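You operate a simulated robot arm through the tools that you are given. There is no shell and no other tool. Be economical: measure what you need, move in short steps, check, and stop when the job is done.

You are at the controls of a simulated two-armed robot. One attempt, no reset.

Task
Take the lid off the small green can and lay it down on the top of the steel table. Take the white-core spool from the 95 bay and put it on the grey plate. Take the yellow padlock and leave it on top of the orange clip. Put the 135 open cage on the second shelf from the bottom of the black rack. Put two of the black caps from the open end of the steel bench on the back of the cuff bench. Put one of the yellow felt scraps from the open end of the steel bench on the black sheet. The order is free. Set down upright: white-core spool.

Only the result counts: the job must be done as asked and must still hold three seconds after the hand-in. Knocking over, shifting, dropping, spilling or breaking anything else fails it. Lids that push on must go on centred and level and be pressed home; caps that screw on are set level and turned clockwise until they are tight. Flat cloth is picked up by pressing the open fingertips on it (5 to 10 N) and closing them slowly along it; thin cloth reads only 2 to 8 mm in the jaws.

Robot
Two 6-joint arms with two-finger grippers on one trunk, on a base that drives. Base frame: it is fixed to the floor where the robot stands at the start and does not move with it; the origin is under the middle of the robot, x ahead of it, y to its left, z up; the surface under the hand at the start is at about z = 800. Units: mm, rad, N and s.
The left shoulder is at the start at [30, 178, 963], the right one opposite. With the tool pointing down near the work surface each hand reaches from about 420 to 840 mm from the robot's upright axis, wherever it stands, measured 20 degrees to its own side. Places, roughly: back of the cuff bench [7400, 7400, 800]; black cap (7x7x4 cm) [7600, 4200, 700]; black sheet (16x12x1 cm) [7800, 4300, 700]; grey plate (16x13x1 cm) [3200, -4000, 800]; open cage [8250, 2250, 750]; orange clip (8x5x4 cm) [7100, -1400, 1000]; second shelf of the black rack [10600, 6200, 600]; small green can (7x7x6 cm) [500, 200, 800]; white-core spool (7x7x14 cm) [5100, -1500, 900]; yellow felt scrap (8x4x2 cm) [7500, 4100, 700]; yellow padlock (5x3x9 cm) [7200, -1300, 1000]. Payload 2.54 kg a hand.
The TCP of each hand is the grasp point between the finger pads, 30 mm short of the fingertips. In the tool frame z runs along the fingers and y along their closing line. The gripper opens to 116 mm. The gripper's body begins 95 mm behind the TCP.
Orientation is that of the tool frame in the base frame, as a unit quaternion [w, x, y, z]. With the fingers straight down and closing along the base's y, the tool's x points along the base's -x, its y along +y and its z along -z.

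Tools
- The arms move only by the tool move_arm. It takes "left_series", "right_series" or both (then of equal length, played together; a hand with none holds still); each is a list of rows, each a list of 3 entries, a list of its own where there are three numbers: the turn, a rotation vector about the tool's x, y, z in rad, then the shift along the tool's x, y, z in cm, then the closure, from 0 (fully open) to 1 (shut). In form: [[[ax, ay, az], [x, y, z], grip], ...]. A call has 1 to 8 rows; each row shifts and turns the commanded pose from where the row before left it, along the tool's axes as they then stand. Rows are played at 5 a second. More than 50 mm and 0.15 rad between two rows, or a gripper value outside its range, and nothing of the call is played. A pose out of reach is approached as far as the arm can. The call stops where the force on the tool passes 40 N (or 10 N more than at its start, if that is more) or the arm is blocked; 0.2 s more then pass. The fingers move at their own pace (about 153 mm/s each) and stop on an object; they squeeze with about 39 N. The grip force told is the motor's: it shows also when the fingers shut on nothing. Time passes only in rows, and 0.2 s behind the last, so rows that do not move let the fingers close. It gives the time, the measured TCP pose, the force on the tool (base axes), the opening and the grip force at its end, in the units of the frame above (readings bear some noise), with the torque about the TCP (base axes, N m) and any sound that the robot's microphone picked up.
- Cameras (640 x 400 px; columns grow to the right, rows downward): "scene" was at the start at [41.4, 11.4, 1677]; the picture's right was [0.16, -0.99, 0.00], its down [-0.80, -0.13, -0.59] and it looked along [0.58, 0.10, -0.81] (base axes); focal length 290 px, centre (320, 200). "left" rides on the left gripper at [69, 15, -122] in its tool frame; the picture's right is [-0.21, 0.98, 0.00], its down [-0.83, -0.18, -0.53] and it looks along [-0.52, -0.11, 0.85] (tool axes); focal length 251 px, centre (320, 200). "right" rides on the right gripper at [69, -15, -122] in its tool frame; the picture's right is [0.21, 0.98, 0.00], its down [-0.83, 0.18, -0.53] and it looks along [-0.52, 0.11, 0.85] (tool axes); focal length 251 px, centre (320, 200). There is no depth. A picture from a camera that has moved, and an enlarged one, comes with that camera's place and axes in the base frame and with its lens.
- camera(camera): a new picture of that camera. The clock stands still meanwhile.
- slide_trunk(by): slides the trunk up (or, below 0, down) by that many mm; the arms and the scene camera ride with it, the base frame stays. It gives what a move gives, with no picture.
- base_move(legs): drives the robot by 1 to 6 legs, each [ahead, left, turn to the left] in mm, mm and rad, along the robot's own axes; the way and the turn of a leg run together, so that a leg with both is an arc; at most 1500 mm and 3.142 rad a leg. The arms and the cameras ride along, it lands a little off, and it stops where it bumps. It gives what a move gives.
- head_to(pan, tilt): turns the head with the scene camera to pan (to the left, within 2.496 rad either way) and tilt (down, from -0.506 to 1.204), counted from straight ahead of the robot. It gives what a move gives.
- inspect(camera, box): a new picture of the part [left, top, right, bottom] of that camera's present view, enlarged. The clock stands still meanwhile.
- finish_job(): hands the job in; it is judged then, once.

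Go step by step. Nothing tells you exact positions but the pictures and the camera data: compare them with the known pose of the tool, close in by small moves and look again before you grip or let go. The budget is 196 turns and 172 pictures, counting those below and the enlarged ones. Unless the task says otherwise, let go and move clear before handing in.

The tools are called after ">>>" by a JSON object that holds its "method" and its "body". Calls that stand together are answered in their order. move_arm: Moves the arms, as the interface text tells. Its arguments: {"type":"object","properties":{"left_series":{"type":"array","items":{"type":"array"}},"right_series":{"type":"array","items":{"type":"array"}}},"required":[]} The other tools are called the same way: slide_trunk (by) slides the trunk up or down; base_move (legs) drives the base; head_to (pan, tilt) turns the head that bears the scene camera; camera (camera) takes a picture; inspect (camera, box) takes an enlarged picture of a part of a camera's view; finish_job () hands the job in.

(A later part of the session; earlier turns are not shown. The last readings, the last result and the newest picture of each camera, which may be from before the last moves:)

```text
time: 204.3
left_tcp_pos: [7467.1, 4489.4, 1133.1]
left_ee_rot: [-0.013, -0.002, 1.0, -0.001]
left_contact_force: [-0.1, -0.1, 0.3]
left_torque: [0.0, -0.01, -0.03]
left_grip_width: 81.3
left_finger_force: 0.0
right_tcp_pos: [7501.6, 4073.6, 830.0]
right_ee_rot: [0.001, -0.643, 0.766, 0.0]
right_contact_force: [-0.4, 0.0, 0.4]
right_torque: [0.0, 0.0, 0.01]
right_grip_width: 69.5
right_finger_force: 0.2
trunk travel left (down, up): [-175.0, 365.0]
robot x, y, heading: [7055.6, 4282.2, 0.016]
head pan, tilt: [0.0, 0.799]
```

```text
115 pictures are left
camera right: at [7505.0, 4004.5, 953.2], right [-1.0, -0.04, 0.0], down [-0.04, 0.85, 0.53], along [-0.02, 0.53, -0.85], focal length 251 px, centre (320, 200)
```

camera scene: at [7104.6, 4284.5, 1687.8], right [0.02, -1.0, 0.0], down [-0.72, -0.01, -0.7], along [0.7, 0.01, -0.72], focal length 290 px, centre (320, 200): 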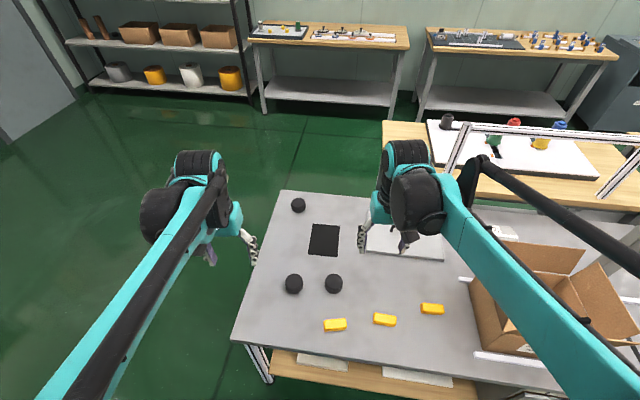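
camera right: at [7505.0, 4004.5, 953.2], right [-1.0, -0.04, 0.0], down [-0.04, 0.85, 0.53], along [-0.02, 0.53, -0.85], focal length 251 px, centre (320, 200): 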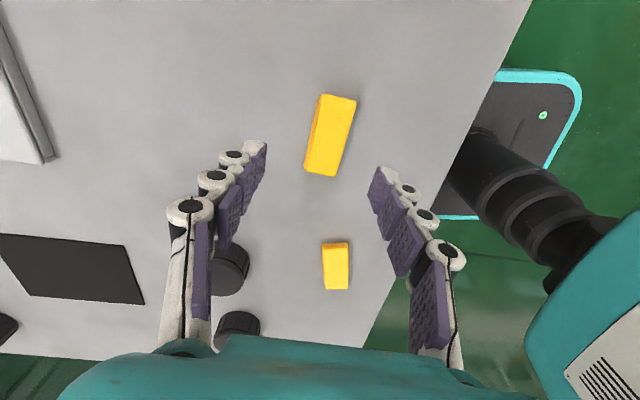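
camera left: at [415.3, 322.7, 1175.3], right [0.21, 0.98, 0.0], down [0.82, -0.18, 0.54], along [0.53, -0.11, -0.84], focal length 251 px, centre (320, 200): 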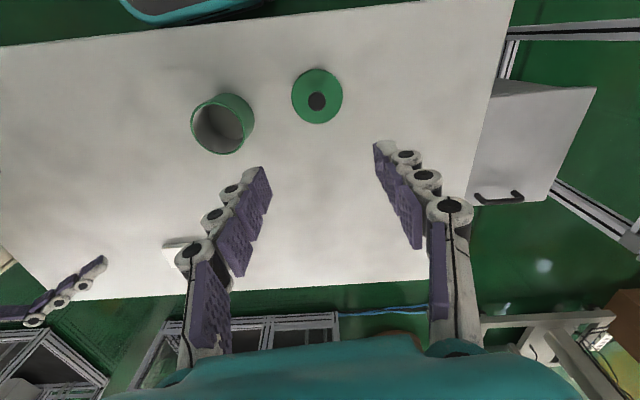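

The hand is aligned. I'll shift about 10 mm to centre on the felt and descend around it.

>>> {"method": "move_arm", "body": {"right_series": [[[0, 0, 0], [-0.43, 1.04, 3], 0.4], [[0, 0, 0], [0, 0, 3], 0.4], [[0, 0, 0], [0, 0, 2.4], 0.4], [[0, 0, 0], [0, 0, 0], 0.4]]}}

>>> {"method": "camera", "body": {"camera": "right"}}

```text
time: 205.3
left_tcp_pos: [7467.7, 4489.5, 1133.6]
left_ee_rot: [-0.014, -0.002, 1.0, -0.001]
left_contact_force: [-0.2, -0.2, 0.2]
left_torque: [0.02, -0.01, 0.01]
left_grip_width: 81.0
left_finger_force: 0.0
right_tcp_pos: [7537.5, 4078.1, 785.6]
right_ee_rot: [0.0, -0.643, 0.766, -0.001]
right_contact_force: [0.1, 0.2, 0.1]
right_torque: [0.03, -0.04, 0.0]
right_grip_width: 69.7
right_finger_force: 0.0
right hand out of reach, approached as far as the arm can: row 1, 2, 3
trunk travel left (down, up): [-175.0, 365.0]
robot x, y, heading: [7052.8, 4281.6, 0.015]
head pan, tilt: [0.0, 0.799]
```

```text
114 pictures are left
camera right: at [7541.3, 4008.9, 908.1], right [-1.0, -0.04, 0.0], down [-0.04, 0.85, 0.53], along [-0.02, 0.53, -0.85], focal length 251 px, centre (320, 200)
```

right: 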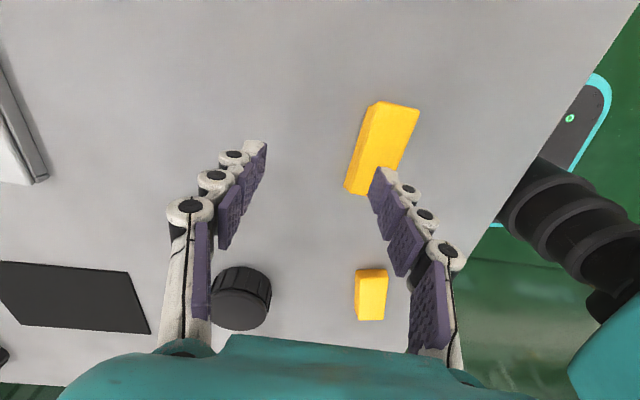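

At this table height the arm can't fold that close, so I'll raise the hand and lower the trunk by 95 mm, which restores the reach.

>>> {"method": "move_arm", "body": {"right_series": [[[0, 0, 0], [0, 0, -4.5], 0.4], [[0, 0, 0], [0, 0, -4.5], 0.4], [[0, 0, 0], [0, 0, -4.5], 0.4]]}}

>>> {"method": "slide_trunk", "body": {"by": -95}}

```text
time: 206.1
left_tcp_pos: [7465.3, 4490.1, 1133.0]
left_ee_rot: [-0.013, -0.003, 1.0, -0.003]
left_contact_force: [-0.7, -0.3, -0.3]
left_torque: [-0.01, -0.03, -0.03]
left_grip_width: 81.1
left_finger_force: 0.0
right_tcp_pos: [7538.5, 4079.0, 921.5]
right_ee_rot: [0.001, -0.644, 0.765, -0.001]
right_contact_force: [-0.3, -0.4, 0.3]
right_torque: [-0.02, -0.01, 0.0]
right_grip_width: 69.6
right_finger_force: 0.1
trunk travel left (down, up): [-175.0, 365.0]
robot x, y, heading: [7058.1, 4283.9, 0.019]
head pan, tilt: [0.0, 0.799]
```

```text
time: 207.4
left_tcp_pos: [7466.8, 4488.4, 1039.2]
left_ee_rot: [-0.014, -0.003, 1.0, -0.001]
left_contact_force: [0.1, 0.6, 0.5]
left_torque: [-0.01, 0.02, 0.02]
left_grip_width: 81.4
left_finger_force: 0.1
right_tcp_pos: [7537.4, 4079.3, 826.4]
right_ee_rot: [0.001, -0.643, 0.766, -0.001]
right_contact_force: [-0.7, -0.1, 0.7]
right_torque: [0.0, 0.0, -0.02]
right_grip_width: 69.8
right_finger_force: 0.1
trunk travel left (down, up): [-80.0, 460.0]
robot x, y, heading: [7056.8, 4285.0, 0.018]
head pan, tilt: [0.0, 0.799]
```

>>> {"method": "move_arm", "body": {"right_series": [[[0, 0, 0], [0.4, 2.3, 0], 0.4], [[0, 0, 0], [0.3, 2.2, 0], 0.4], [[0, 0, 0], [0, 0, 4], 0.4], [[0, 0, 0], [0, 0, 2.4], 0.4], [[0, 0, 0], [0, 0, 0], 0.4]]}}

>>> {"method": "camera", "body": {"camera": "right"}}

```text
time: 208.6
left_tcp_pos: [7468.1, 4490.1, 1038.3]
left_ee_rot: [-0.014, -0.003, 1.0, -0.001]
left_contact_force: [-0.2, 0.4, 0.3]
left_torque: [0.0, 0.0, 0.0]
left_grip_width: 81.1
left_finger_force: 0.0
right_tcp_pos: [7492.2, 4081.3, 760.5]
right_ee_rot: [0.001, -0.644, 0.765, -0.001]
right_contact_force: [0.5, 0.0, -1.3]
right_torque: [-0.05, 0.01, -0.01]
right_grip_width: 69.6
right_finger_force: 0.1
trunk travel left (down, up): [-80.0, 460.0]
robot x, y, heading: [7053.6, 4285.6, 0.018]
head pan, tilt: [0.0, 0.799]
```

```text
113 pictures are left
camera right: at [7496.8, 4010.7, 882.1], right [-1.0, -0.04, 0.0], down [-0.04, 0.85, 0.53], along [-0.02, 0.53, -0.85], focal length 251 px, centre (320, 200)
```

right: 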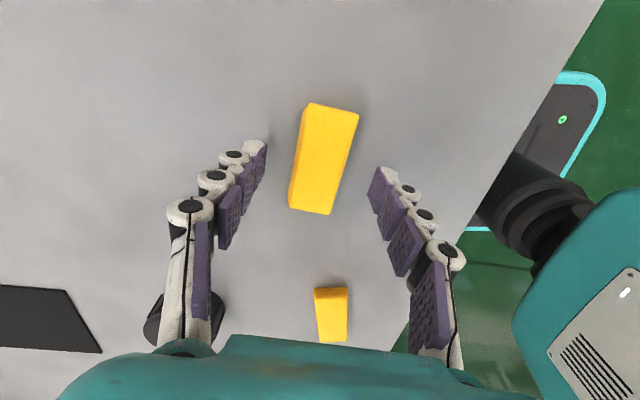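

The felt sits centred between the fingers. I'll descend to just above the bench top and close.

>>> {"method": "move_arm", "body": {"right_series": [[[0, 0, 0], [0, 0, 1.2], 0.4], [[0, 0, 0], [0, 0, 0.7], 0.4], [[0, 0, 0], [0, 0, 0.4], 0.4], [[0, 0, 0], [0, 0, 0], 0.4]]}}

```text
time: 209.2
left_tcp_pos: [7462.1, 4492.3, 1042.0]
left_ee_rot: [-0.011, -0.003, 1.0, -0.003]
left_contact_force: [-1.2, 0.0, -0.6]
left_torque: [0.03, -0.02, 0.01]
left_grip_width: 81.3
left_finger_force: 0.1
right_tcp_pos: [7484.9, 4082.1, 748.3]
right_ee_rot: [0.0, -0.643, 0.766, -0.001]
right_contact_force: [-24.9, 2.8, 92.1]
right_torque: [0.38, -0.01, 0.32]
right_grip_width: 50.7
right_finger_force: 42.2
trunk travel left (down, up): [-80.0, 460.0]
robot x, y, heading: [7053.0, 4284.8, 0.015]
head pan, tilt: [0.0, 0.799]
stopped in row 3 (right hand): the force on the tool passed its limit at 59 N (the readings are from after the stop); the commanded pose is now the measured one
```

>>> {"method": "move_arm", "body": {"right_series": [[[0, 0, 0], [0, 0, -0.3], 0.4], [[0, 0, 0], [0, 0, 0], 0.4]]}}

>>> {"method": "camera", "body": {"camera": "right"}}

```text
time: 209.8
left_tcp_pos: [7466.1, 4490.6, 1038.2]
left_ee_rot: [-0.013, -0.003, 1.0, -0.002]
left_contact_force: [0.0, 0.4, -0.5]
left_torque: [-0.01, -0.07, 0.02]
left_grip_width: 81.4
left_finger_force: 0.0
right_tcp_pos: [7494.0, 4080.7, 746.5]
right_ee_rot: [0.001, -0.643, 0.766, -0.003]
right_contact_force: [0.1, 2.7, 6.2]
right_torque: [0.08, 0.03, -0.03]
right_grip_width: 70.4
right_finger_force: 0.8
trunk travel left (down, up): [-80.0, 460.0]
robot x, y, heading: [7051.3, 4284.6, 0.017]
head pan, tilt: [0.0, 0.799]
```

```text
112 pictures are left
camera right: at [7497.5, 4010.2, 868.6], right [-1.0, -0.04, 0.0], down [-0.04, 0.85, 0.53], along [-0.02, 0.53, -0.85], focal length 251 px, centre (320, 200)
```

right: 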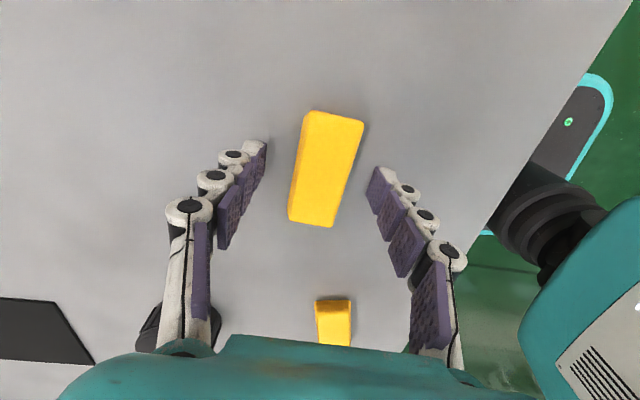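

The bench top is at z ≈ 716. I'll rise 2 mm and close slowly on the felt.

>>> {"method": "move_arm", "body": {"right_series": [[[0, 0, 0], [0, 0, -0.2], 0.5], [[0, 0, 0], [0, 0, 0], 0.6], [[0, 0, 0], [0, 0, 0], 0.7], [[0, 0, 0], [0, 0, 0], 0.85], [[0, 0, 0], [0, 0, 0], 1], [[0, 0, 0], [0, 0, 0], 1], [[0, 0, 0], [0, 0, -3], 1], [[0, 0, 0], [0, 0, -4], 1]]}}

>>> {"method": "camera", "body": {"camera": "right"}}

```text
time: 211.6
left_tcp_pos: [7466.9, 4489.1, 1038.3]
left_ee_rot: [-0.013, -0.002, 1.0, -0.001]
left_contact_force: [-0.5, 0.1, -0.6]
left_torque: [0.0, 0.01, -0.02]
left_grip_width: 81.2
left_finger_force: 0.1
right_tcp_pos: [7493.9, 4080.3, 816.9]
right_ee_rot: [0.002, -0.644, 0.765, -0.002]
right_contact_force: [-1.0, -0.1, -0.1]
right_torque: [0.01, 0.04, -0.04]
right_grip_width: 31.4
right_finger_force: 39.0
trunk travel left (down, up): [-80.0, 460.0]
robot x, y, heading: [7055.8, 4281.3, 0.02]
head pan, tilt: [0.0, 0.799]
```

```text
111 pictures are left
camera right: at [7498.1, 4010.2, 940.0], right [-1.0, -0.04, 0.0], down [-0.04, 0.85, 0.53], along [-0.02, 0.53, -0.85], focal length 251 px, centre (320, 200)
```

right: 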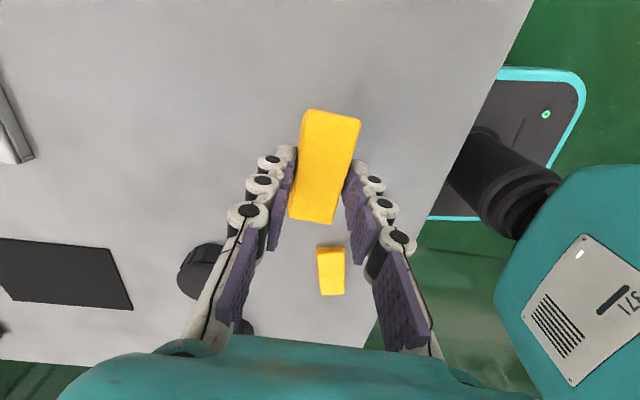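

The felt is held, 31 mm wide in the jaws. I'll carry it over to the black sheet at about [7805, 4283].

>>> {"method": "move_arm", "body": {"right_series": [[[0, 0, 0], [-3.16, -3.33, -0.8], 1], [[0, 0, 0], [-3.16, -3.33, -0.8], 1], [[0, 0, 0], [-3.16, -3.33, -0.8], 1], [[0, 0, 0], [-3.16, -3.33, -0.8], 1], [[0, 0, 0], [-3.16, -3.33, 0], 1], [[0, 0, 0], [-3.16, -3.33, 0], 1], [[0, 0, 0], [-3.16, -3.33, 0], 1], [[0, 0, 0], [-3.16, -3.33, 0], 1]]}}

>>> {"method": "camera", "body": {"camera": "right"}}

>>> {"method": "camera", "body": {"camera": "scene"}}

```text
time: 213.4
left_tcp_pos: [7468.9, 4489.7, 1036.6]
left_ee_rot: [-0.013, -0.003, 1.0, -0.002]
left_contact_force: [0.3, -0.3, -0.1]
left_torque: [-0.01, 0.04, 0.0]
left_grip_width: 81.2
left_finger_force: 0.1
right_tcp_pos: [7798.8, 4285.5, 851.4]
right_ee_rot: [0.0, -0.644, 0.765, -0.002]
right_contact_force: [0.5, -0.1, -0.6]
right_torque: [-0.01, 0.02, -0.01]
right_grip_width: 31.0
right_finger_force: 38.8
trunk travel left (down, up): [-80.0, 460.0]
robot x, y, heading: [7055.5, 4284.7, 0.019]
head pan, tilt: [0.0, 0.799]
```

```text
110 pictures are left
camera right: at [7802.8, 4215.4, 973.1], right [-1.0, -0.04, 0.0], down [-0.04, 0.85, 0.53], along [-0.02, 0.53, -0.85], focal length 251 px, centre (320, 200)
```

right: 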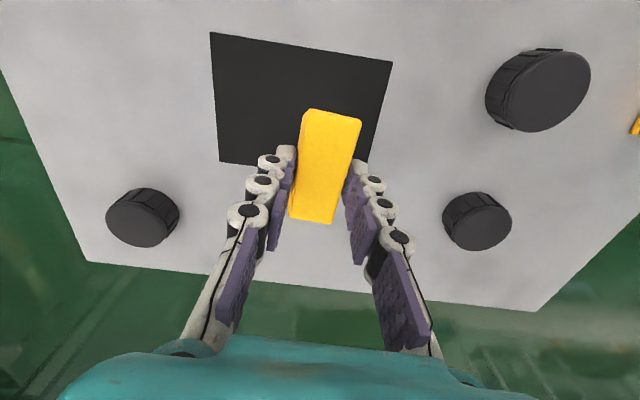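

```text
109 pictures are left
camera scene: at [7106.1, 4285.2, 1592.7], right [0.02, -1.0, 0.0], down [-0.72, -0.01, -0.7], along [0.7, 0.01, -0.72], focal length 290 px, centre (320, 200)
```

scene: 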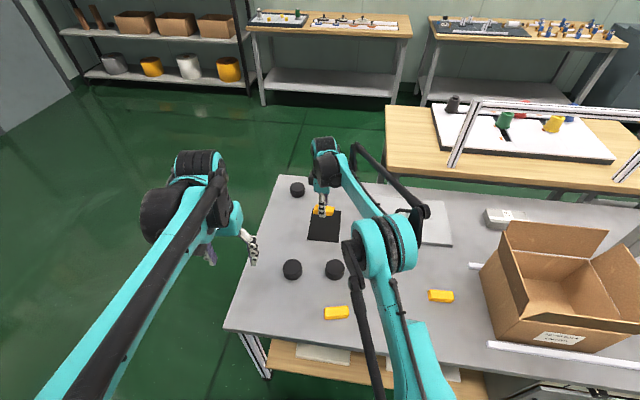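

The sheet's middle is about [7823, 4278]. I'll nudge there and lower the felt to the sheet.

>>> {"method": "move_arm", "body": {"right_series": [[[0, 0, 0], [0.6, -1.6, 3], 1], [[0, 0, 0], [0, 0, 4], 1], [[0, 0, 0], [0, 0, 2], 1], [[0, 0, 0], [0, 0, 0.8], 1], [[0, 0, 0], [0, 0, 0.2], 1], [[0, 0, 0], [0, 0, 0], 1]]}}

>>> {"method": "camera", "body": {"camera": "right"}}

```text
time: 214.8
left_tcp_pos: [7466.5, 4489.6, 1038.4]
left_ee_rot: [-0.013, -0.003, 1.0, -0.002]
left_contact_force: [0.0, 0.0, -0.1]
left_torque: [0.01, 0.0, 0.02]
left_grip_width: 81.0
left_finger_force: 0.0
right_tcp_pos: [7814.7, 4275.4, 753.0]
right_ee_rot: [0.002, -0.644, 0.765, -0.002]
right_contact_force: [10.8, 3.3, 24.2]
right_torque: [0.04, -0.15, -0.04]
right_grip_width: 31.2
right_finger_force: 39.5
trunk travel left (down, up): [-80.0, 460.0]
robot x, y, heading: [7052.2, 4282.5, 0.018]
head pan, tilt: [0.0, 0.799]
```

```text
108 pictures are left
camera right: at [7817.4, 4204.9, 874.7], right [-1.0, -0.04, 0.0], down [-0.04, 0.84, 0.53], along [-0.02, 0.53, -0.85], focal length 251 px, centre (320, 200)
```

right: 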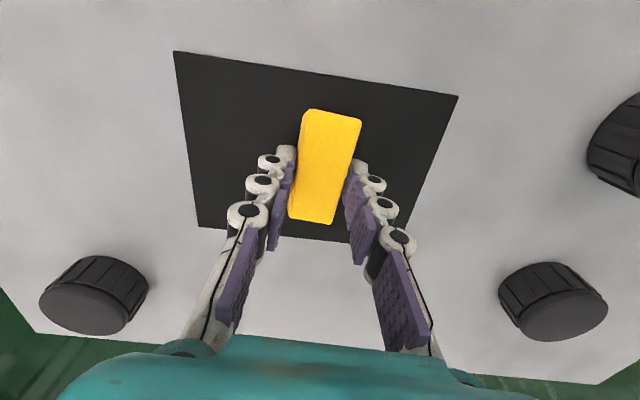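

The felt is on the sheet. I'll ease up, open and lift.

>>> {"method": "move_arm", "body": {"right_series": [[[0, 0, 0], [0, 0, -0.15], 1], [[0, 0, 0], [0, 0, 0], 0.7], [[0, 0, 0], [0, 0, 0], 0.5], [[0, 0, 0], [0, 0, -1.5], 0.5], [[0, 0, 0], [0, 0, -4], 0.5], [[0, 0, 0], [0, 0, -4], 0.3], [[0, 0, 0], [0, 0, -2], 0.2]]}}

>>> {"method": "camera", "body": {"camera": "right"}}

```text
time: 216.4
left_tcp_pos: [7467.5, 4489.5, 1038.1]
left_ee_rot: [-0.014, -0.003, 1.0, -0.001]
left_contact_force: [-0.6, 0.0, 0.2]
left_torque: [-0.02, -0.01, 0.0]
left_grip_width: 81.2
left_finger_force: 0.0
right_tcp_pos: [7814.5, 4275.2, 866.8]
right_ee_rot: [0.001, -0.643, 0.765, -0.001]
right_contact_force: [0.0, -0.4, 0.1]
right_torque: [0.0, 0.0, -0.01]
right_grip_width: 93.0
right_finger_force: 0.0
trunk travel left (down, up): [-80.0, 460.0]
robot x, y, heading: [7052.6, 4288.8, 0.018]
head pan, tilt: [0.0, 0.799]
```

```text
107 pictures are left
camera right: at [7818.6, 4204.8, 989.2], right [-1.0, -0.04, 0.0], down [-0.04, 0.85, 0.53], along [-0.02, 0.53, -0.85], focal length 251 px, centre (320, 200)
```

right: 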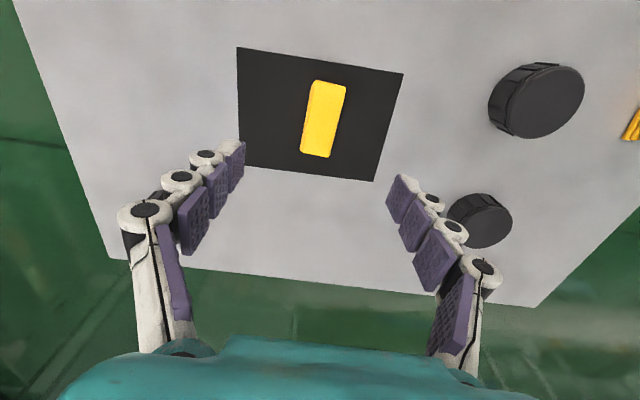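

The felt lies flat on the sheet. Next the caps: the right hand goes over the cap at about [7626, 4240].

>>> {"method": "move_arm", "body": {"right_series": [[[0, 0, 0], [1.7, 4.49, 0], 0.1], [[0, 0, 0], [1.7, 4.49, 0], 0.1], [[0, 0, 0], [1.7, 4.49, 0], 0.1], [[0, 0, 0], [1.7, 4.49, 0], 0.1], [[0, 0, 0], [0, 0, 0], 0.1]]}}

>>> {"method": "camera", "body": {"camera": "right"}}

```text
time: 217.6
left_tcp_pos: [7468.2, 4489.6, 1037.2]
left_ee_rot: [-0.014, -0.002, 1.0, 0.0]
left_contact_force: [0.6, 0.3, 0.2]
left_torque: [0.0, 0.0, 0.01]
left_grip_width: 81.2
left_finger_force: 0.1
right_tcp_pos: [7621.9, 4238.0, 866.8]
right_ee_rot: [0.001, -0.643, 0.765, -0.001]
right_contact_force: [-0.6, 1.0, -0.4]
right_torque: [0.02, -0.02, -0.01]
right_grip_width: 104.4
right_finger_force: 0.0
trunk travel left (down, up): [-80.0, 460.0]
robot x, y, heading: [7053.6, 4283.4, 0.019]
head pan, tilt: [0.0, 0.799]
```

```text
106 pictures are left
camera right: at [7627.2, 4169.1, 989.6], right [-1.0, -0.04, 0.0], down [-0.04, 0.85, 0.53], along [-0.02, 0.53, -0.85], focal length 251 px, centre (320, 200)
```

right: 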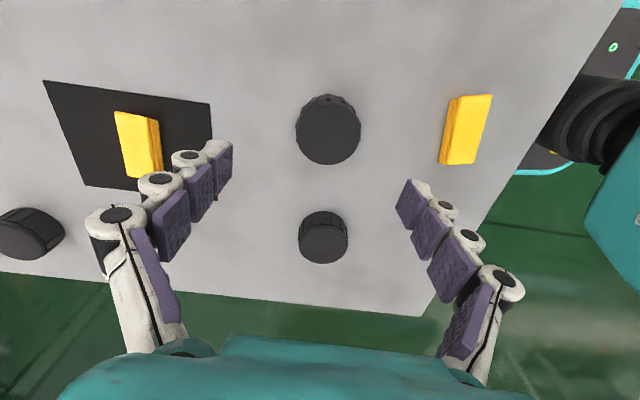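

Cap 3's centre is about [7614.5, 4242]. I'll centre, descend around it, and grip.

>>> {"method": "move_arm", "body": {"right_series": [[[0, 0, 0], [-0.26, 0.8, 4], 0.1], [[0, 0, 0], [0, 0, 4], 0.1], [[0, 0, 0], [0, 0, 3.2], 0.15], [[0, 0, 0], [0, 0, 0], 0.2]]}}

>>> {"method": "camera", "body": {"camera": "right"}}

```text
time: 218.6
left_tcp_pos: [7467.2, 4489.1, 1039.2]
left_ee_rot: [-0.014, -0.004, 1.0, -0.001]
left_contact_force: [0.3, -0.2, -1.2]
left_torque: [-0.02, 0.02, -0.03]
left_grip_width: 81.3
left_finger_force: 0.0
right_tcp_pos: [7617.0, 4242.6, 755.6]
right_ee_rot: [0.001, -0.643, 0.766, 0.0]
right_contact_force: [-0.1, 0.2, -0.5]
right_torque: [0.04, 0.0, -0.01]
right_grip_width: 93.0
right_finger_force: 0.1
trunk travel left (down, up): [-80.0, 460.0]
robot x, y, heading: [7049.8, 4283.7, 0.022]
head pan, tilt: [0.0, 0.799]
```

```text
105 pictures are left
camera right: at [7620.6, 4172.8, 877.3], right [-1.0, -0.04, 0.0], down [-0.04, 0.85, 0.53], along [-0.02, 0.53, -0.85], focal length 251 px, centre (320, 200)
```

right: 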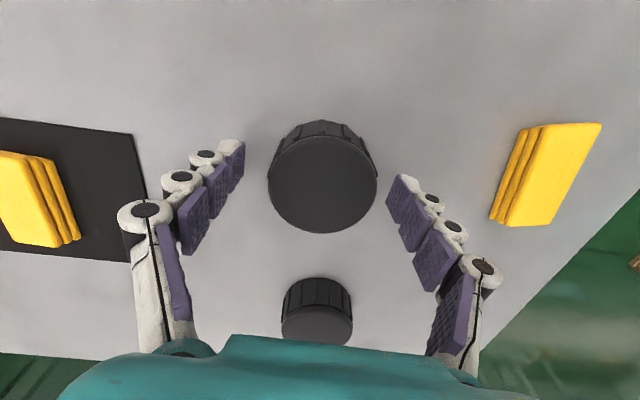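

>>> {"method": "move_arm", "body": {"right_series": [[[0, 0, 0], [0, 0, 0.3], 0.4], [[0, 0, 0], [0, 0, 0], 0.8], [[0, 0, 0], [0, 0, 0], 1], [[0, 0, 0], [0, 0, 0], 1], [[0, 0, 0], [0, 0, -3], 1], [[0, 0, 0], [0, 0, -4], 1], [[0, 0, 0], [0, 0, -4], 1], [[0, 0, 0], [0, 0, -4], 1]]}}

>>> {"method": "move_arm", "body": {"right_series": [[[0, 0, 0], [4, 0, -2], 1], [[0, 0, 0], [4, 0, -2], 1], [[0, 0, 0], [4, 0, -2], 1], [[0, 0, 0], [4, 0, -2], 1], [[0, 0, 0], [0, 0, -2], 1], [[0, 0, 0], [0, 0, 0], 1]], "left_series": [[[0, 0, 0], [-2.55, -2.0, 2.83], 0], [[0, 0, 0], [-2.55, -2.0, 2.83], 0], [[0, 0, 0], [-2.55, -2.0, 2.83], 0], [[0, 0, 0], [-2.55, -2.0, 2.83], 0], [[0, 0, 0], [-2.55, -2.0, 2.83], 0], [[0, 0, 0], [-2.55, -2.0, 2.83], 0]]}}

>>> {"method": "camera", "body": {"camera": "left"}}

>>> {"method": "camera", "body": {"camera": "right"}}

```text
time: 220.4
left_tcp_pos: [7466.2, 4488.5, 1037.6]
left_ee_rot: [-0.014, -0.003, 1.0, -0.001]
left_contact_force: [0.2, 0.2, -0.5]
left_torque: [0.02, -0.01, 0.01]
left_grip_width: 81.3
left_finger_force: 0.0
right_tcp_pos: [7617.6, 4243.3, 902.6]
right_ee_rot: [0.001, -0.643, 0.766, -0.001]
right_contact_force: [-0.8, -0.6, -0.2]
right_torque: [-0.03, 0.01, 0.01]
right_grip_width: 60.5
right_finger_force: 39.2
trunk travel left (down, up): [-80.0, 460.0]
robot x, y, heading: [7052.5, 4285.5, 0.018]
head pan, tilt: [0.0, 0.799]
```

```text
time: 221.8
left_tcp_pos: [7615.8, 4369.0, 862.9]
left_ee_rot: [-0.015, -0.003, 1.0, -0.001]
left_contact_force: [0.2, -0.1, -0.6]
left_torque: [0.02, 0.01, 0.02]
left_grip_width: 115.7
left_finger_force: 0.1
right_tcp_pos: [7592.8, 4084.5, 1001.0]
right_ee_rot: [0.001, -0.644, 0.765, -0.001]
right_contact_force: [0.6, 0.2, 0.1]
right_torque: [0.04, -0.01, -0.01]
right_grip_width: 60.3
right_finger_force: 39.2
trunk travel left (down, up): [-80.0, 460.0]
robot x, y, heading: [7051.8, 4284.2, 0.017]
head pan, tilt: [0.0, 0.799]
```

```text
104 pictures are left
camera left: at [7550.1, 4384.1, 987.1], right [0.21, 0.98, -0.01], down [0.84, -0.18, 0.51], along [0.5, -0.11, -0.86], focal length 251 px, centre (320, 200)
```

left: 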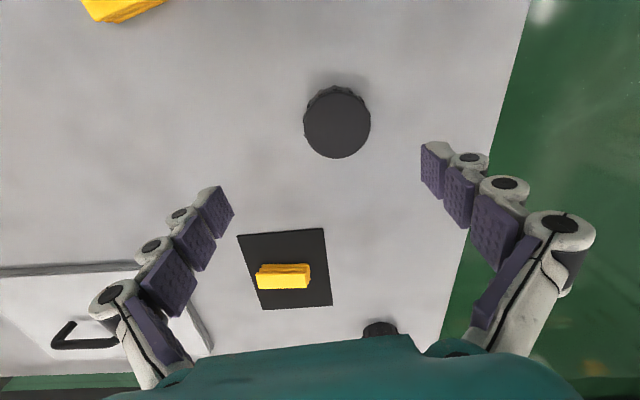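

```text
103 pictures are left
camera right: at [7596.2, 4014.4, 1124.0], right [-1.0, -0.04, 0.0], down [-0.04, 0.84, 0.53], along [-0.02, 0.53, -0.85], focal length 251 px, centre (320, 200)
```

right: 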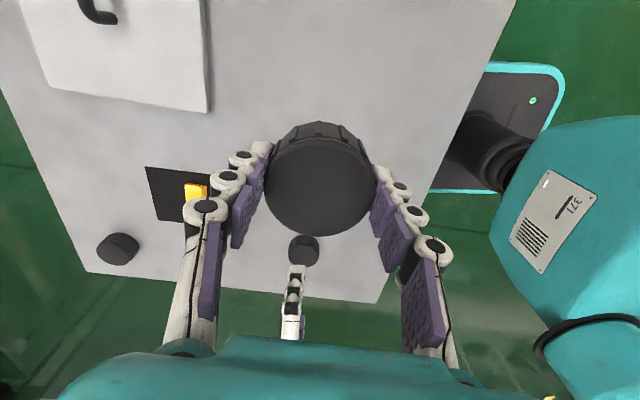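

The right hand holds its cap. The left hand needs to shift about +17 mm in y; I'll also take out its slight tilt, then descend over cap 2.

>>> {"method": "move_arm", "body": {"left_series": [[[0, -0.028, 0], [0.6, 1.75, 3], 0.05], [[0, 0, 0], [0, 0, 3], 0.1], [[0, 0, 0], [0, 0, 2.5], 0.1], [[0, 0, 0], [0, 0, 0], 0.1]]}}

>>> {"method": "camera", "body": {"camera": "left"}}

```text
time: 222.8
left_tcp_pos: [7609.3, 4387.7, 779.0]
left_ee_rot: [0.001, -0.002, 1.0, -0.001]
left_contact_force: [0.2, -0.6, -0.7]
left_torque: [-0.02, -0.01, -0.04]
left_grip_width: 104.3
left_finger_force: 0.1
right_tcp_pos: [7592.4, 4085.0, 1002.0]
right_ee_rot: [0.001, -0.643, 0.766, 0.0]
right_contact_force: [-0.6, -1.1, 0.8]
right_torque: [0.02, 0.01, 0.0]
right_grip_width: 60.6
right_finger_force: 38.9
trunk travel left (down, up): [-80.0, 460.0]
robot x, y, heading: [7054.7, 4283.3, 0.018]
head pan, tilt: [0.0, 0.799]
```

```text
102 pictures are left
camera left: at [7539.5, 4402.5, 900.1], right [0.21, 0.98, 0.0], down [0.83, -0.18, 0.53], along [0.52, -0.11, -0.85], focal length 251 px, centre (320, 200)
```

left: 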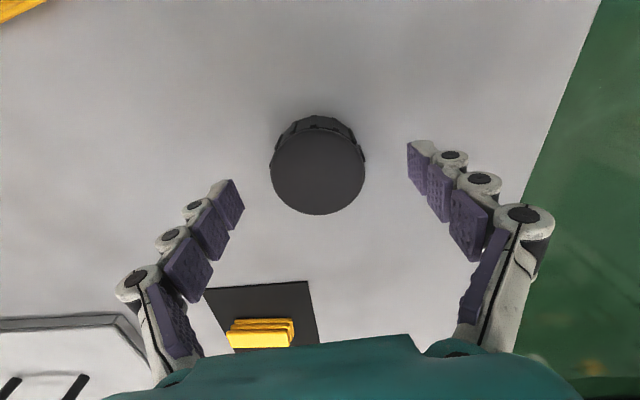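

Centred. Descend, grip and lift.

>>> {"method": "move_arm", "body": {"left_series": [[[0, 0, 0], [0.1, -0.1, 1.6], 0.1], [[0, 0, 0], [0, 0, 1.0], 0.2], [[0, 0, 0], [0, 0, 0], 0.5], [[0, 0, 0], [0, 0, 0], 1], [[0, 0, 0], [0, 0, 0], 1], [[0, 0, 0], [0, 0, -3], 1], [[0, 0, 0], [0, 0, -4.5], 1], [[0, 0, 0], [0, 0, -4.5], 1]]}}

>>> {"method": "move_arm", "body": {"left_series": [[[0, 0, 0], [2, 1.5, -3], 1], [[0, 0, 0], [2, 1.5, -3], 1], [[0, 0, 0], [2, 1.5, -3], 1], [[0, 0, 0], [2, 1.5, -2], 1], [[0, 0, 0], [2, 1.5, -2], 1], [[0, 0, 0], [2, 1.5, 0], 1]], "right_series": [[[0, 0, 0], [0, 2, -3], 1], [[0, 0, 0], [0, 2, -3], 1], [[0, 0, 0], [0, 2, -2], 1], [[0, 0, 0], [0, 2, 0], 1], [[0, 0, 0], [0, 2, 0], 1], [[0, 0, 0], [0, 2, 0], 1]]}}

>>> {"method": "slide_trunk", "body": {"by": 95}}

>>> {"method": "camera", "body": {"camera": "scene"}}

```text
time: 224.6
left_tcp_pos: [7608.1, 4386.0, 875.8]
left_ee_rot: [0.0, -0.002, 1.0, -0.001]
left_contact_force: [0.0, -1.2, -0.2]
left_torque: [0.02, 0.02, 0.01]
left_grip_width: 60.0
left_finger_force: 38.8
right_tcp_pos: [7591.5, 4085.3, 1001.6]
right_ee_rot: [0.001, -0.643, 0.765, -0.001]
right_contact_force: [0.6, -1.3, -0.4]
right_torque: [0.02, -0.03, -0.01]
right_grip_width: 60.4
right_finger_force: 39.2
trunk travel left (down, up): [-80.0, 460.0]
robot x, y, heading: [7055.8, 4282.4, 0.015]
head pan, tilt: [0.0, 0.799]
```

```text
time: 226.0
left_tcp_pos: [7485.4, 4475.2, 1003.8]
left_ee_rot: [0.002, -0.002, 1.0, 0.0]
left_contact_force: [-0.6, -0.1, 0.1]
left_torque: [0.0, -0.04, 0.02]
left_grip_width: 60.3
left_finger_force: 39.5
right_tcp_pos: [7472.0, 4105.0, 1082.6]
right_ee_rot: [0.001, -0.644, 0.765, -0.002]
right_contact_force: [-0.9, 0.2, 0.0]
right_torque: [-0.02, -0.02, -0.02]
right_grip_width: 60.4
right_finger_force: 38.8
trunk travel left (down, up): [-80.0, 460.0]
robot x, y, heading: [7054.7, 4283.1, 0.013]
head pan, tilt: [0.0, 0.799]
```

```text
time: 227.3
left_tcp_pos: [7487.2, 4473.4, 1098.6]
left_ee_rot: [0.0, -0.002, 1.0, -0.001]
left_contact_force: [0.3, -0.4, -0.8]
left_torque: [-0.04, 0.01, -0.04]
left_grip_width: 59.8
left_finger_force: 39.4
right_tcp_pos: [7473.1, 4105.6, 1176.4]
right_ee_rot: [0.0, -0.644, 0.765, -0.002]
right_contact_force: [0.0, 0.3, -0.5]
right_torque: [0.02, 0.0, 0.0]
right_grip_width: 60.2
right_finger_force: 38.5
trunk travel left (down, up): [-175.0, 365.0]
robot x, y, heading: [7054.2, 4283.0, 0.016]
head pan, tilt: [0.0, 0.799]
```

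```text
101 pictures are left
camera scene: at [7104.7, 4284.5, 1687.6], right [0.02, -1.0, 0.0], down [-0.72, -0.01, -0.7], along [0.7, 0.01, -0.72], focal length 290 px, centre (320, 200)
```

scene: 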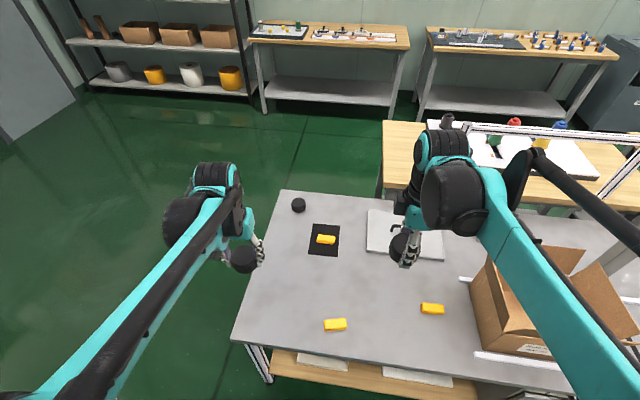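

Both caps are held. I'll drive to the cuff bench, facing it from the front right part near [7620, 6380].

>>> {"method": "base_move", "body": {"legs": [[-60, 750, 0], [600, 990, 0], [0, 0, 1.448], [300, 0, 0]]}}

>>> {"method": "head_to", "body": {"pan": 0.0, "tilt": 0.65}}

>>> {"method": "camera", "body": {"camera": "scene"}}

```text
time: 242.2
left_tcp_pos: [7445.2, 6809.4, 1097.8]
left_ee_rot: [0.001, -0.67, 0.742, 0.0]
left_contact_force: [0.6, 0.9, -0.8]
left_torque: [-0.01, 0.0, -0.02]
left_grip_width: 59.7
left_finger_force: 38.9
right_tcp_pos: [7810.4, 6754.4, 1175.7]
right_ee_rot: [0.0, 0.99, -0.14, 0.001]
right_contact_force: [-0.1, 1.3, 0.4]
right_torque: [-0.03, 0.02, 0.02]
right_grip_width: 60.3
right_finger_force: 39.1
trunk travel left (down, up): [-175.0, 365.0]
robot x, y, heading: [7586.1, 6352.8, 1.484]
head pan, tilt: [0.0, 0.799]
```

```text
time: 242.9
left_tcp_pos: [7444.3, 6807.9, 1097.8]
left_ee_rot: [0.001, -0.669, 0.743, 0.0]
left_contact_force: [0.5, 0.2, 0.7]
left_torque: [0.0, 0.0, 0.02]
left_grip_width: 59.8
left_finger_force: 38.7
right_tcp_pos: [7810.2, 6753.1, 1176.4]
right_ee_rot: [0.0, 0.99, -0.14, 0.0]
right_contact_force: [-0.1, -0.5, -0.9]
right_torque: [0.01, -0.02, 0.01]
right_grip_width: 60.3
right_finger_force: 38.6
trunk travel left (down, up): [-175.0, 365.0]
robot x, y, heading: [7587.5, 6356.3, 1.478]
head pan, tilt: [0.0, 0.649]
```

```text
100 pictures are left
camera scene: at [7590.7, 6413.8, 1700.3], right [1.0, -0.09, 0.0], down [-0.06, -0.6, -0.8], along [0.07, 0.79, -0.6], focal length 290 px, centre (320, 200)
```

scene: 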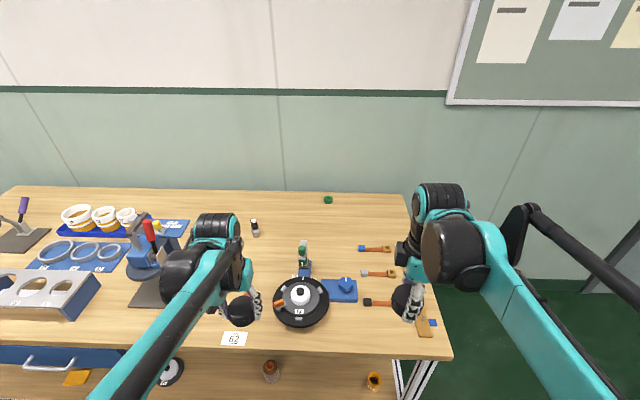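

Head-on, the back strip (y ≈ 7400) is just out of reach, so I'll stand sideways with my left side to the bench, which puts the left shoulder nearer.

>>> {"method": "base_move", "body": {"legs": [[0, 0, -1.57], [-332, 175, 0]]}}

>>> {"method": "head_to", "body": {"pan": 1.3, "tilt": 0.75}}

>>> {"method": "camera", "body": {"camera": "scene"}}

```text
time: 249.1
left_tcp_pos: [7716.7, 6708.1, 1099.6]
left_ee_rot: [0.0, 0.044, 0.999, -0.002]
left_contact_force: [1.1, 0.1, -0.5]
left_torque: [-0.02, -0.02, 0.01]
left_grip_width: 59.6
left_finger_force: 39.4
right_tcp_pos: [7667.9, 6343.4, 1177.8]
right_ee_rot: [0.001, -0.607, 0.795, -0.001]
right_contact_force: [-0.4, 0.3, 0.5]
right_torque: [-0.01, -0.06, -0.01]
right_grip_width: 60.5
right_finger_force: 39.1
trunk travel left (down, up): [-175.0, 365.0]
robot x, y, heading: [7268.9, 6557.9, -0.074]
head pan, tilt: [0.0, 0.649]
```

```text
time: 250.5
left_tcp_pos: [7717.3, 6707.9, 1097.9]
left_ee_rot: [-0.001, 0.043, 0.999, -0.001]
left_contact_force: [-0.8, -0.3, -0.3]
left_torque: [0.02, 0.0, 0.0]
left_grip_width: 59.8
left_finger_force: 39.0
right_tcp_pos: [7669.0, 6342.7, 1176.8]
right_ee_rot: [0.0, -0.607, 0.795, -0.001]
right_contact_force: [-0.3, 0.6, -0.2]
right_torque: [-0.02, 0.0, -0.01]
right_grip_width: 60.1
right_finger_force: 38.8
trunk travel left (down, up): [-175.0, 365.0]
robot x, y, heading: [7268.7, 6557.3, -0.072]
head pan, tilt: [1.3, 0.75]
```

```text
99 pictures are left
camera scene: at [7266.6, 6638.1, 1691.8], right [0.94, -0.34, 0.0], down [-0.23, -0.64, -0.73], along [0.25, 0.69, -0.68], focal length 290 px, centre (320, 200)
```

scene: 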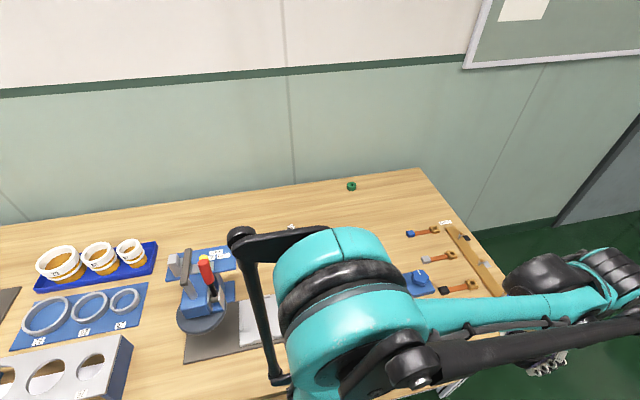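

I'll swing the left hand out over the back of the bench, staying high.

>>> {"method": "move_arm", "body": {"left_series": [[[0, 0, 0], [1.84, 4.47, 0], 1], [[0, 0, 0], [1.84, 4.47, 0], 1], [[0, 0, 0], [1.84, 4.47, 0], 1], [[0, 0, 0], [1.84, 4.47, 0], 1], [[0, 0, 0], [1.84, 4.47, 0], 1], [[0, 0, 0], [1.84, 4.47, 0], 1], [[0, 0, 0], [1.84, 4.47, 0], 1], [[0, 0, 0], [1.84, 4.47, 0], 1]]}}

>>> {"method": "move_arm", "body": {"left_series": [[[0, 0, 0], [1.84, 4.47, 0], 1], [[0, 0, 0], [1.84, 4.47, 0], 1], [[0, 0, 0], [1.84, 4.47, 0], 1], [[0, 0, 0], [1.84, 4.47, 0], 1], [[0, 0, 0], [1.84, 4.47, 0], 1], [[0, 0, 0], [1.84, 4.47, 0], 1], [[0, 0, 0], [1.0, 2.9, 0], 1], [[0, 0, 0], [0, 0, 0], 1]]}}

>>> {"method": "camera", "body": {"camera": "left"}}

>>> {"method": "camera", "body": {"camera": "scene"}}

```text
time: 252.3
left_tcp_pos: [7600.2, 7079.3, 1096.1]
left_ee_rot: [0.0, 0.043, 0.999, -0.003]
left_contact_force: [0.1, 1.2, -0.2]
left_torque: [-0.04, -0.01, 0.01]
left_grip_width: 59.6
left_finger_force: 39.2
right_tcp_pos: [7669.1, 6344.3, 1177.9]
right_ee_rot: [0.0, -0.608, 0.794, -0.001]
right_contact_force: [0.2, 1.3, 0.9]
right_torque: [-0.04, 0.02, 0.0]
right_grip_width: 60.4
right_finger_force: 39.0
trunk travel left (down, up): [-175.0, 365.0]
robot x, y, heading: [7268.0, 6557.6, -0.078]
head pan, tilt: [1.3, 0.75]
```

```text
time: 254.1
left_tcp_pos: [7507.8, 7385.8, 1097.5]
left_ee_rot: [0.0, 0.043, 0.999, -0.001]
left_contact_force: [0.2, 0.3, -0.4]
left_torque: [0.02, -0.02, 0.01]
left_grip_width: 59.6
left_finger_force: 38.9
right_tcp_pos: [7667.9, 6342.5, 1177.3]
right_ee_rot: [0.001, -0.607, 0.795, -0.001]
right_contact_force: [0.2, 0.7, -0.8]
right_torque: [0.02, 0.0, -0.03]
right_grip_width: 60.3
right_finger_force: 38.7
trunk travel left (down, up): [-175.0, 365.0]
robot x, y, heading: [7270.3, 6560.0, -0.076]
head pan, tilt: [1.3, 0.75]
```

```text
98 pictures are left
camera left: at [7440.0, 7406.2, 1218.2], right [0.3, 0.95, 0.0], down [0.81, -0.25, 0.53], along [0.51, -0.16, -0.85], focal length 251 px, centre (320, 200)
```

left: 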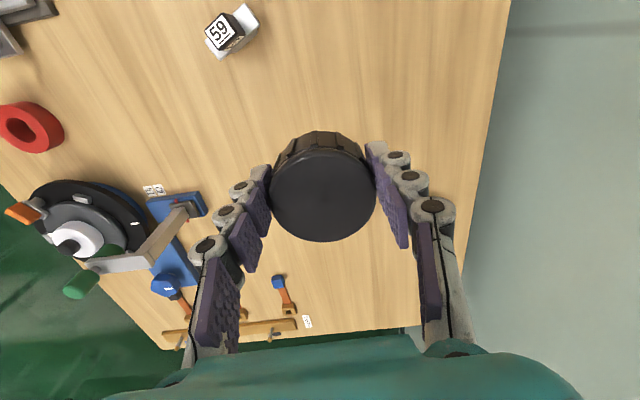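

```text
97 pictures are left
camera scene: at [7266.5, 6637.7, 1691.8], right [0.94, -0.34, 0.0], down [-0.23, -0.64, -0.73], along [0.25, 0.69, -0.68], focal length 290 px, centre (320, 200)
```

scene: 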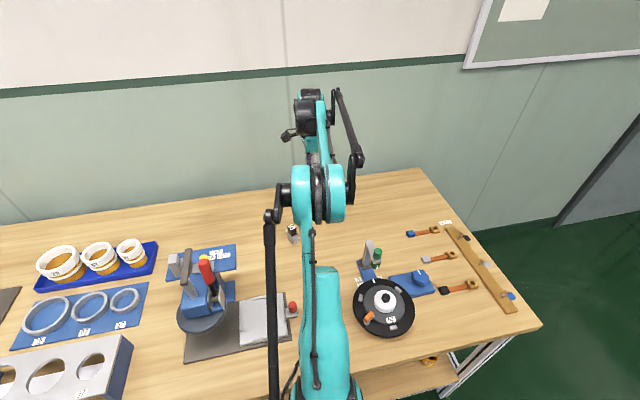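

Below the cap is clear wood at about [7508, 7386]. I'll lower it.

>>> {"method": "move_arm", "body": {"left_series": [[[0, 0, 0], [0, 0.2, 4.6], 1], [[0, 0, 0], [0, 0.2, 4.6], 1], [[0, 0, 0], [0, 0.2, 4.6], 1], [[0, 0, 0], [0, 0.2, 4.6], 1], [[0, 0, 0], [0, 0, 4.0], 1], [[0, 0, 0], [0, 0, 0], 1]]}}

>>> {"method": "camera", "body": {"camera": "left"}}

```text
time: 255.6
left_tcp_pos: [7508.7, 7391.4, 877.7]
left_ee_rot: [0.001, 0.042, 0.999, 0.0]
left_contact_force: [-1.3, -2.2, 21.6]
left_torque: [-0.66, 0.16, -0.05]
left_grip_width: 59.3
left_finger_force: 39.0
right_tcp_pos: [7667.4, 6340.7, 1176.6]
right_ee_rot: [0.002, -0.608, 0.794, 0.0]
right_contact_force: [0.5, 0.1, 0.7]
right_torque: [0.03, 0.0, -0.02]
right_grip_width: 60.6
right_finger_force: 39.3
trunk travel left (down, up): [-175.0, 365.0]
robot x, y, heading: [7274.9, 6559.3, -0.072]
head pan, tilt: [1.3, 0.75]
stopped in row 6 (left hand): the force on the tool passed its limit at 44 N (the readings are from after the stop); the commanded pose is now the measured one
```

```text
96 pictures are left
camera left: at [7441.0, 7411.4, 999.5], right [0.3, 0.95, 0.0], down [0.81, -0.25, 0.53], along [0.51, -0.16, -0.85], focal length 251 px, centre (320, 200)
```

left: 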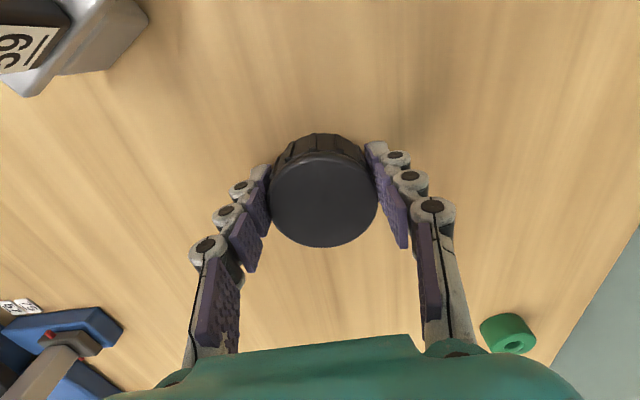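

The bench top is at z ≈ 840 and the cap is down. I'll ease, open and lift away.

>>> {"method": "move_arm", "body": {"left_series": [[[0, 0, 0], [0, 0, -0.1], 1], [[0, 0, 0], [0, 0, 0], 0.6], [[0, 0, 0], [0, 0, 0], 0.25], [[0, 0, 0], [0, 0, 0], 0.25], [[0, 0, 0], [0, 0, -4], 0.25], [[0, 0, 0], [0, 0, -4.8], 0.25], [[0, 0, 0], [0, 0, -4.8], 0.25], [[0, 0, 0], [0, 0, -4.8], 0.25]]}}

>>> {"method": "camera", "body": {"camera": "left"}}

```text
time: 257.4
left_tcp_pos: [7507.2, 7390.3, 1060.7]
left_ee_rot: [0.001, 0.043, 0.999, 0.0]
left_contact_force: [-0.6, 0.6, 0.8]
left_torque: [0.05, -0.02, 0.02]
left_grip_width: 87.3
left_finger_force: 0.0
right_tcp_pos: [7668.0, 6341.5, 1177.0]
right_ee_rot: [0.001, -0.607, 0.794, 0.0]
right_contact_force: [0.4, -0.6, -1.0]
right_torque: [-0.01, -0.02, 0.0]
right_grip_width: 60.5
right_finger_force: 38.9
trunk travel left (down, up): [-175.0, 365.0]
robot x, y, heading: [7273.8, 6558.9, -0.077]
head pan, tilt: [1.3, 0.75]
```

```text
95 pictures are left
camera left: at [7439.6, 7411.4, 1182.2], right [0.3, 0.95, 0.0], down [0.81, -0.25, 0.53], along [0.51, -0.16, -0.85], focal length 251 px, centre (320, 200)
```

left: 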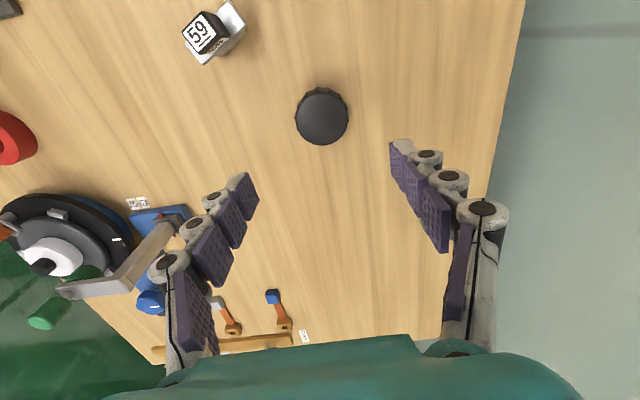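

The first cap stands at the back of the bench. I'll bring the left hand back, then turn the robot about so the right side faces the bench.

>>> {"method": "move_arm", "body": {"left_series": [[[0, 0, 0], [-1.84, -4.0, -1], 0.25], [[0, 0, 0], [-1.84, -4.47, -0.8], 0.25], [[0, 0, 0], [-1.84, -4.47, -0.8], 0.25], [[0, 0, 0], [-1.84, -4.47, -0.8], 0.25], [[0, 0, 0], [-1.84, -4.47, 0], 0.25], [[0, 0, 0], [-1.84, -4.47, 0], 0.25], [[0, 0, 0], [-1.84, -4.47, 0], 0.25], [[0, 0, 0], [-1.84, -4.47, 0], 0.25]]}}

>>> {"method": "move_arm", "body": {"left_series": [[[0, 0, 0], [-1.7, -4.47, 0], 0.25], [[0, 0, 0], [-1.7, -4.47, 0], 0.25], [[0, 0, 0], [-1, -4.47, 0], 0.25], [[0, 0, 0], [-1, -4.47, 0], 0.25], [[0, 0, 0], [0, -4.47, 0], 0.25], [[0, 0, 0], [0, -4.47, 0], 0.25], [[0, 0, 0], [0, -3, 0], 0.25]]}}

>>> {"method": "base_move", "body": {"legs": [[0, -250, 0], [0, 0, 3.1416], [-459, -200, 0]]}}

>>> {"method": "head_to", "body": {"pan": -1.3, "tilt": 0.75}}

>>> {"method": "camera", "body": {"camera": "scene"}}

```text
time: 259.2
left_tcp_pos: [7626.5, 7027.1, 1093.7]
left_ee_rot: [0.0, 0.043, 0.999, 0.001]
left_contact_force: [-0.3, -0.1, 0.7]
left_torque: [0.02, -0.02, 0.03]
left_grip_width: 87.0
left_finger_force: 0.1
right_tcp_pos: [7669.7, 6341.7, 1175.9]
right_ee_rot: [0.001, -0.608, 0.794, -0.001]
right_contact_force: [1.2, 0.0, -0.1]
right_torque: [0.0, 0.02, 0.01]
right_grip_width: 60.3
right_finger_force: 39.1
trunk travel left (down, up): [-175.0, 365.0]
robot x, y, heading: [7268.4, 6556.9, -0.077]
head pan, tilt: [1.3, 0.75]
```

```text
time: 260.8
left_tcp_pos: [7655.8, 6725.4, 1096.1]
left_ee_rot: [0.0, 0.043, 0.999, 0.0]
left_contact_force: [-0.4, 0.2, 0.1]
left_torque: [-0.02, 0.01, 0.03]
left_grip_width: 87.5
left_finger_force: 0.1
right_tcp_pos: [7669.1, 6342.5, 1177.5]
right_ee_rot: [0.001, -0.607, 0.794, -0.001]
right_contact_force: [0.2, -0.1, -0.6]
right_torque: [-0.03, -0.03, -0.01]
right_grip_width: 60.0
right_finger_force: 39.3
trunk travel left (down, up): [-175.0, 365.0]
robot x, y, heading: [7269.0, 6559.6, -0.078]
head pan, tilt: [1.3, 0.75]
```

```text
refused: 3.1416 is not a number from -3.14159 to 3.14159
```

```text
time: 263.1
left_tcp_pos: [7655.3, 6725.7, 1095.5]
left_ee_rot: [0.0, 0.043, 0.999, 0.0]
left_contact_force: [-0.8, 0.2, 0.2]
left_torque: [-0.02, 0.03, 0.03]
left_grip_width: 86.9
left_finger_force: 0.1
right_tcp_pos: [7669.1, 6342.4, 1176.6]
right_ee_rot: [0.0, -0.607, 0.795, -0.001]
right_contact_force: [-0.5, -0.2, 0.0]
right_torque: [0.0, -0.01, 0.03]
right_grip_width: 60.4
right_finger_force: 38.5
trunk travel left (down, up): [-175.0, 365.0]
robot x, y, heading: [7271.4, 6559.8, -0.072]
head pan, tilt: [-1.3, 0.75]
```

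```text
94 pictures are left
camera scene: at [7254.6, 6479.1, 1691.8], right [-0.98, -0.19, 0.0], down [-0.13, 0.67, -0.73], along [0.14, -0.72, -0.68], focal length 290 px, centre (320, 200)
```

scene: 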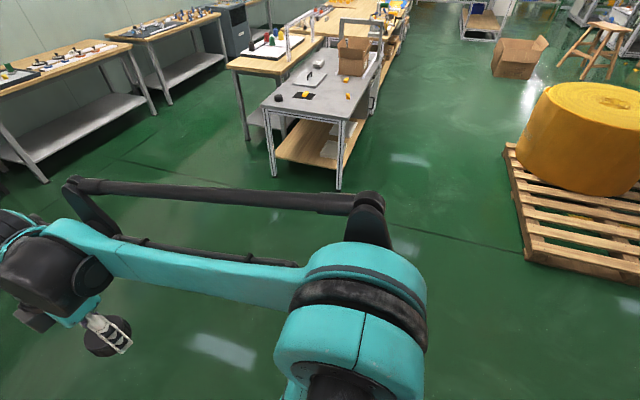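

>>> {"method": "base_move", "body": {"legs": [[0, -250, 0], [0, 0, 3.14], [-459, -195, 0]]}}

>>> {"method": "camera", "body": {"camera": "scene"}}

```text
time: 274.7
left_tcp_pos: [7329.2, 6298.0, 1095.1]
left_ee_rot: [0.0, 0.998, -0.057, -0.001]
left_contact_force: [0.1, 0.1, 0.2]
left_torque: [-0.01, 0.01, -0.01]
left_grip_width: 87.2
left_finger_force: 0.1
right_tcp_pos: [7327.0, 6680.3, 1177.5]
right_ee_rot: [-0.001, 0.803, 0.596, -0.001]
right_contact_force: [1.0, 0.7, 0.3]
right_torque: [-0.01, 0.06, 0.03]
right_grip_width: 60.4
right_finger_force: 39.1
trunk travel left (down, up): [-175.0, 365.0]
robot x, y, heading: [7720.3, 6453.0, 3.039]
head pan, tilt: [-1.3, 0.75]
```

```text
93 pictures are left
camera scene: at [7734.8, 6531.5, 1691.7], right [0.99, 0.17, 0.0], down [0.11, -0.67, -0.73], along [-0.12, 0.72, -0.68], focal length 290 px, centre (320, 200)
```

scene: 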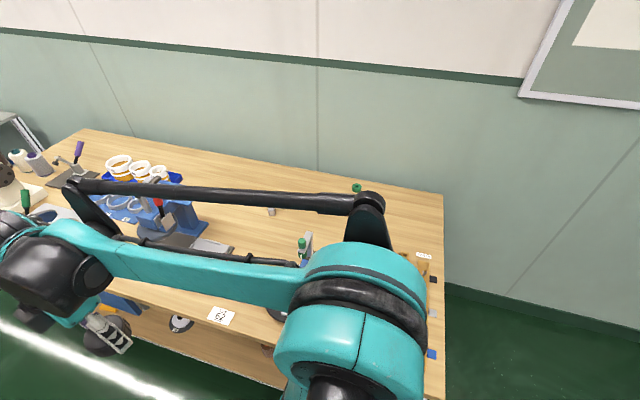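

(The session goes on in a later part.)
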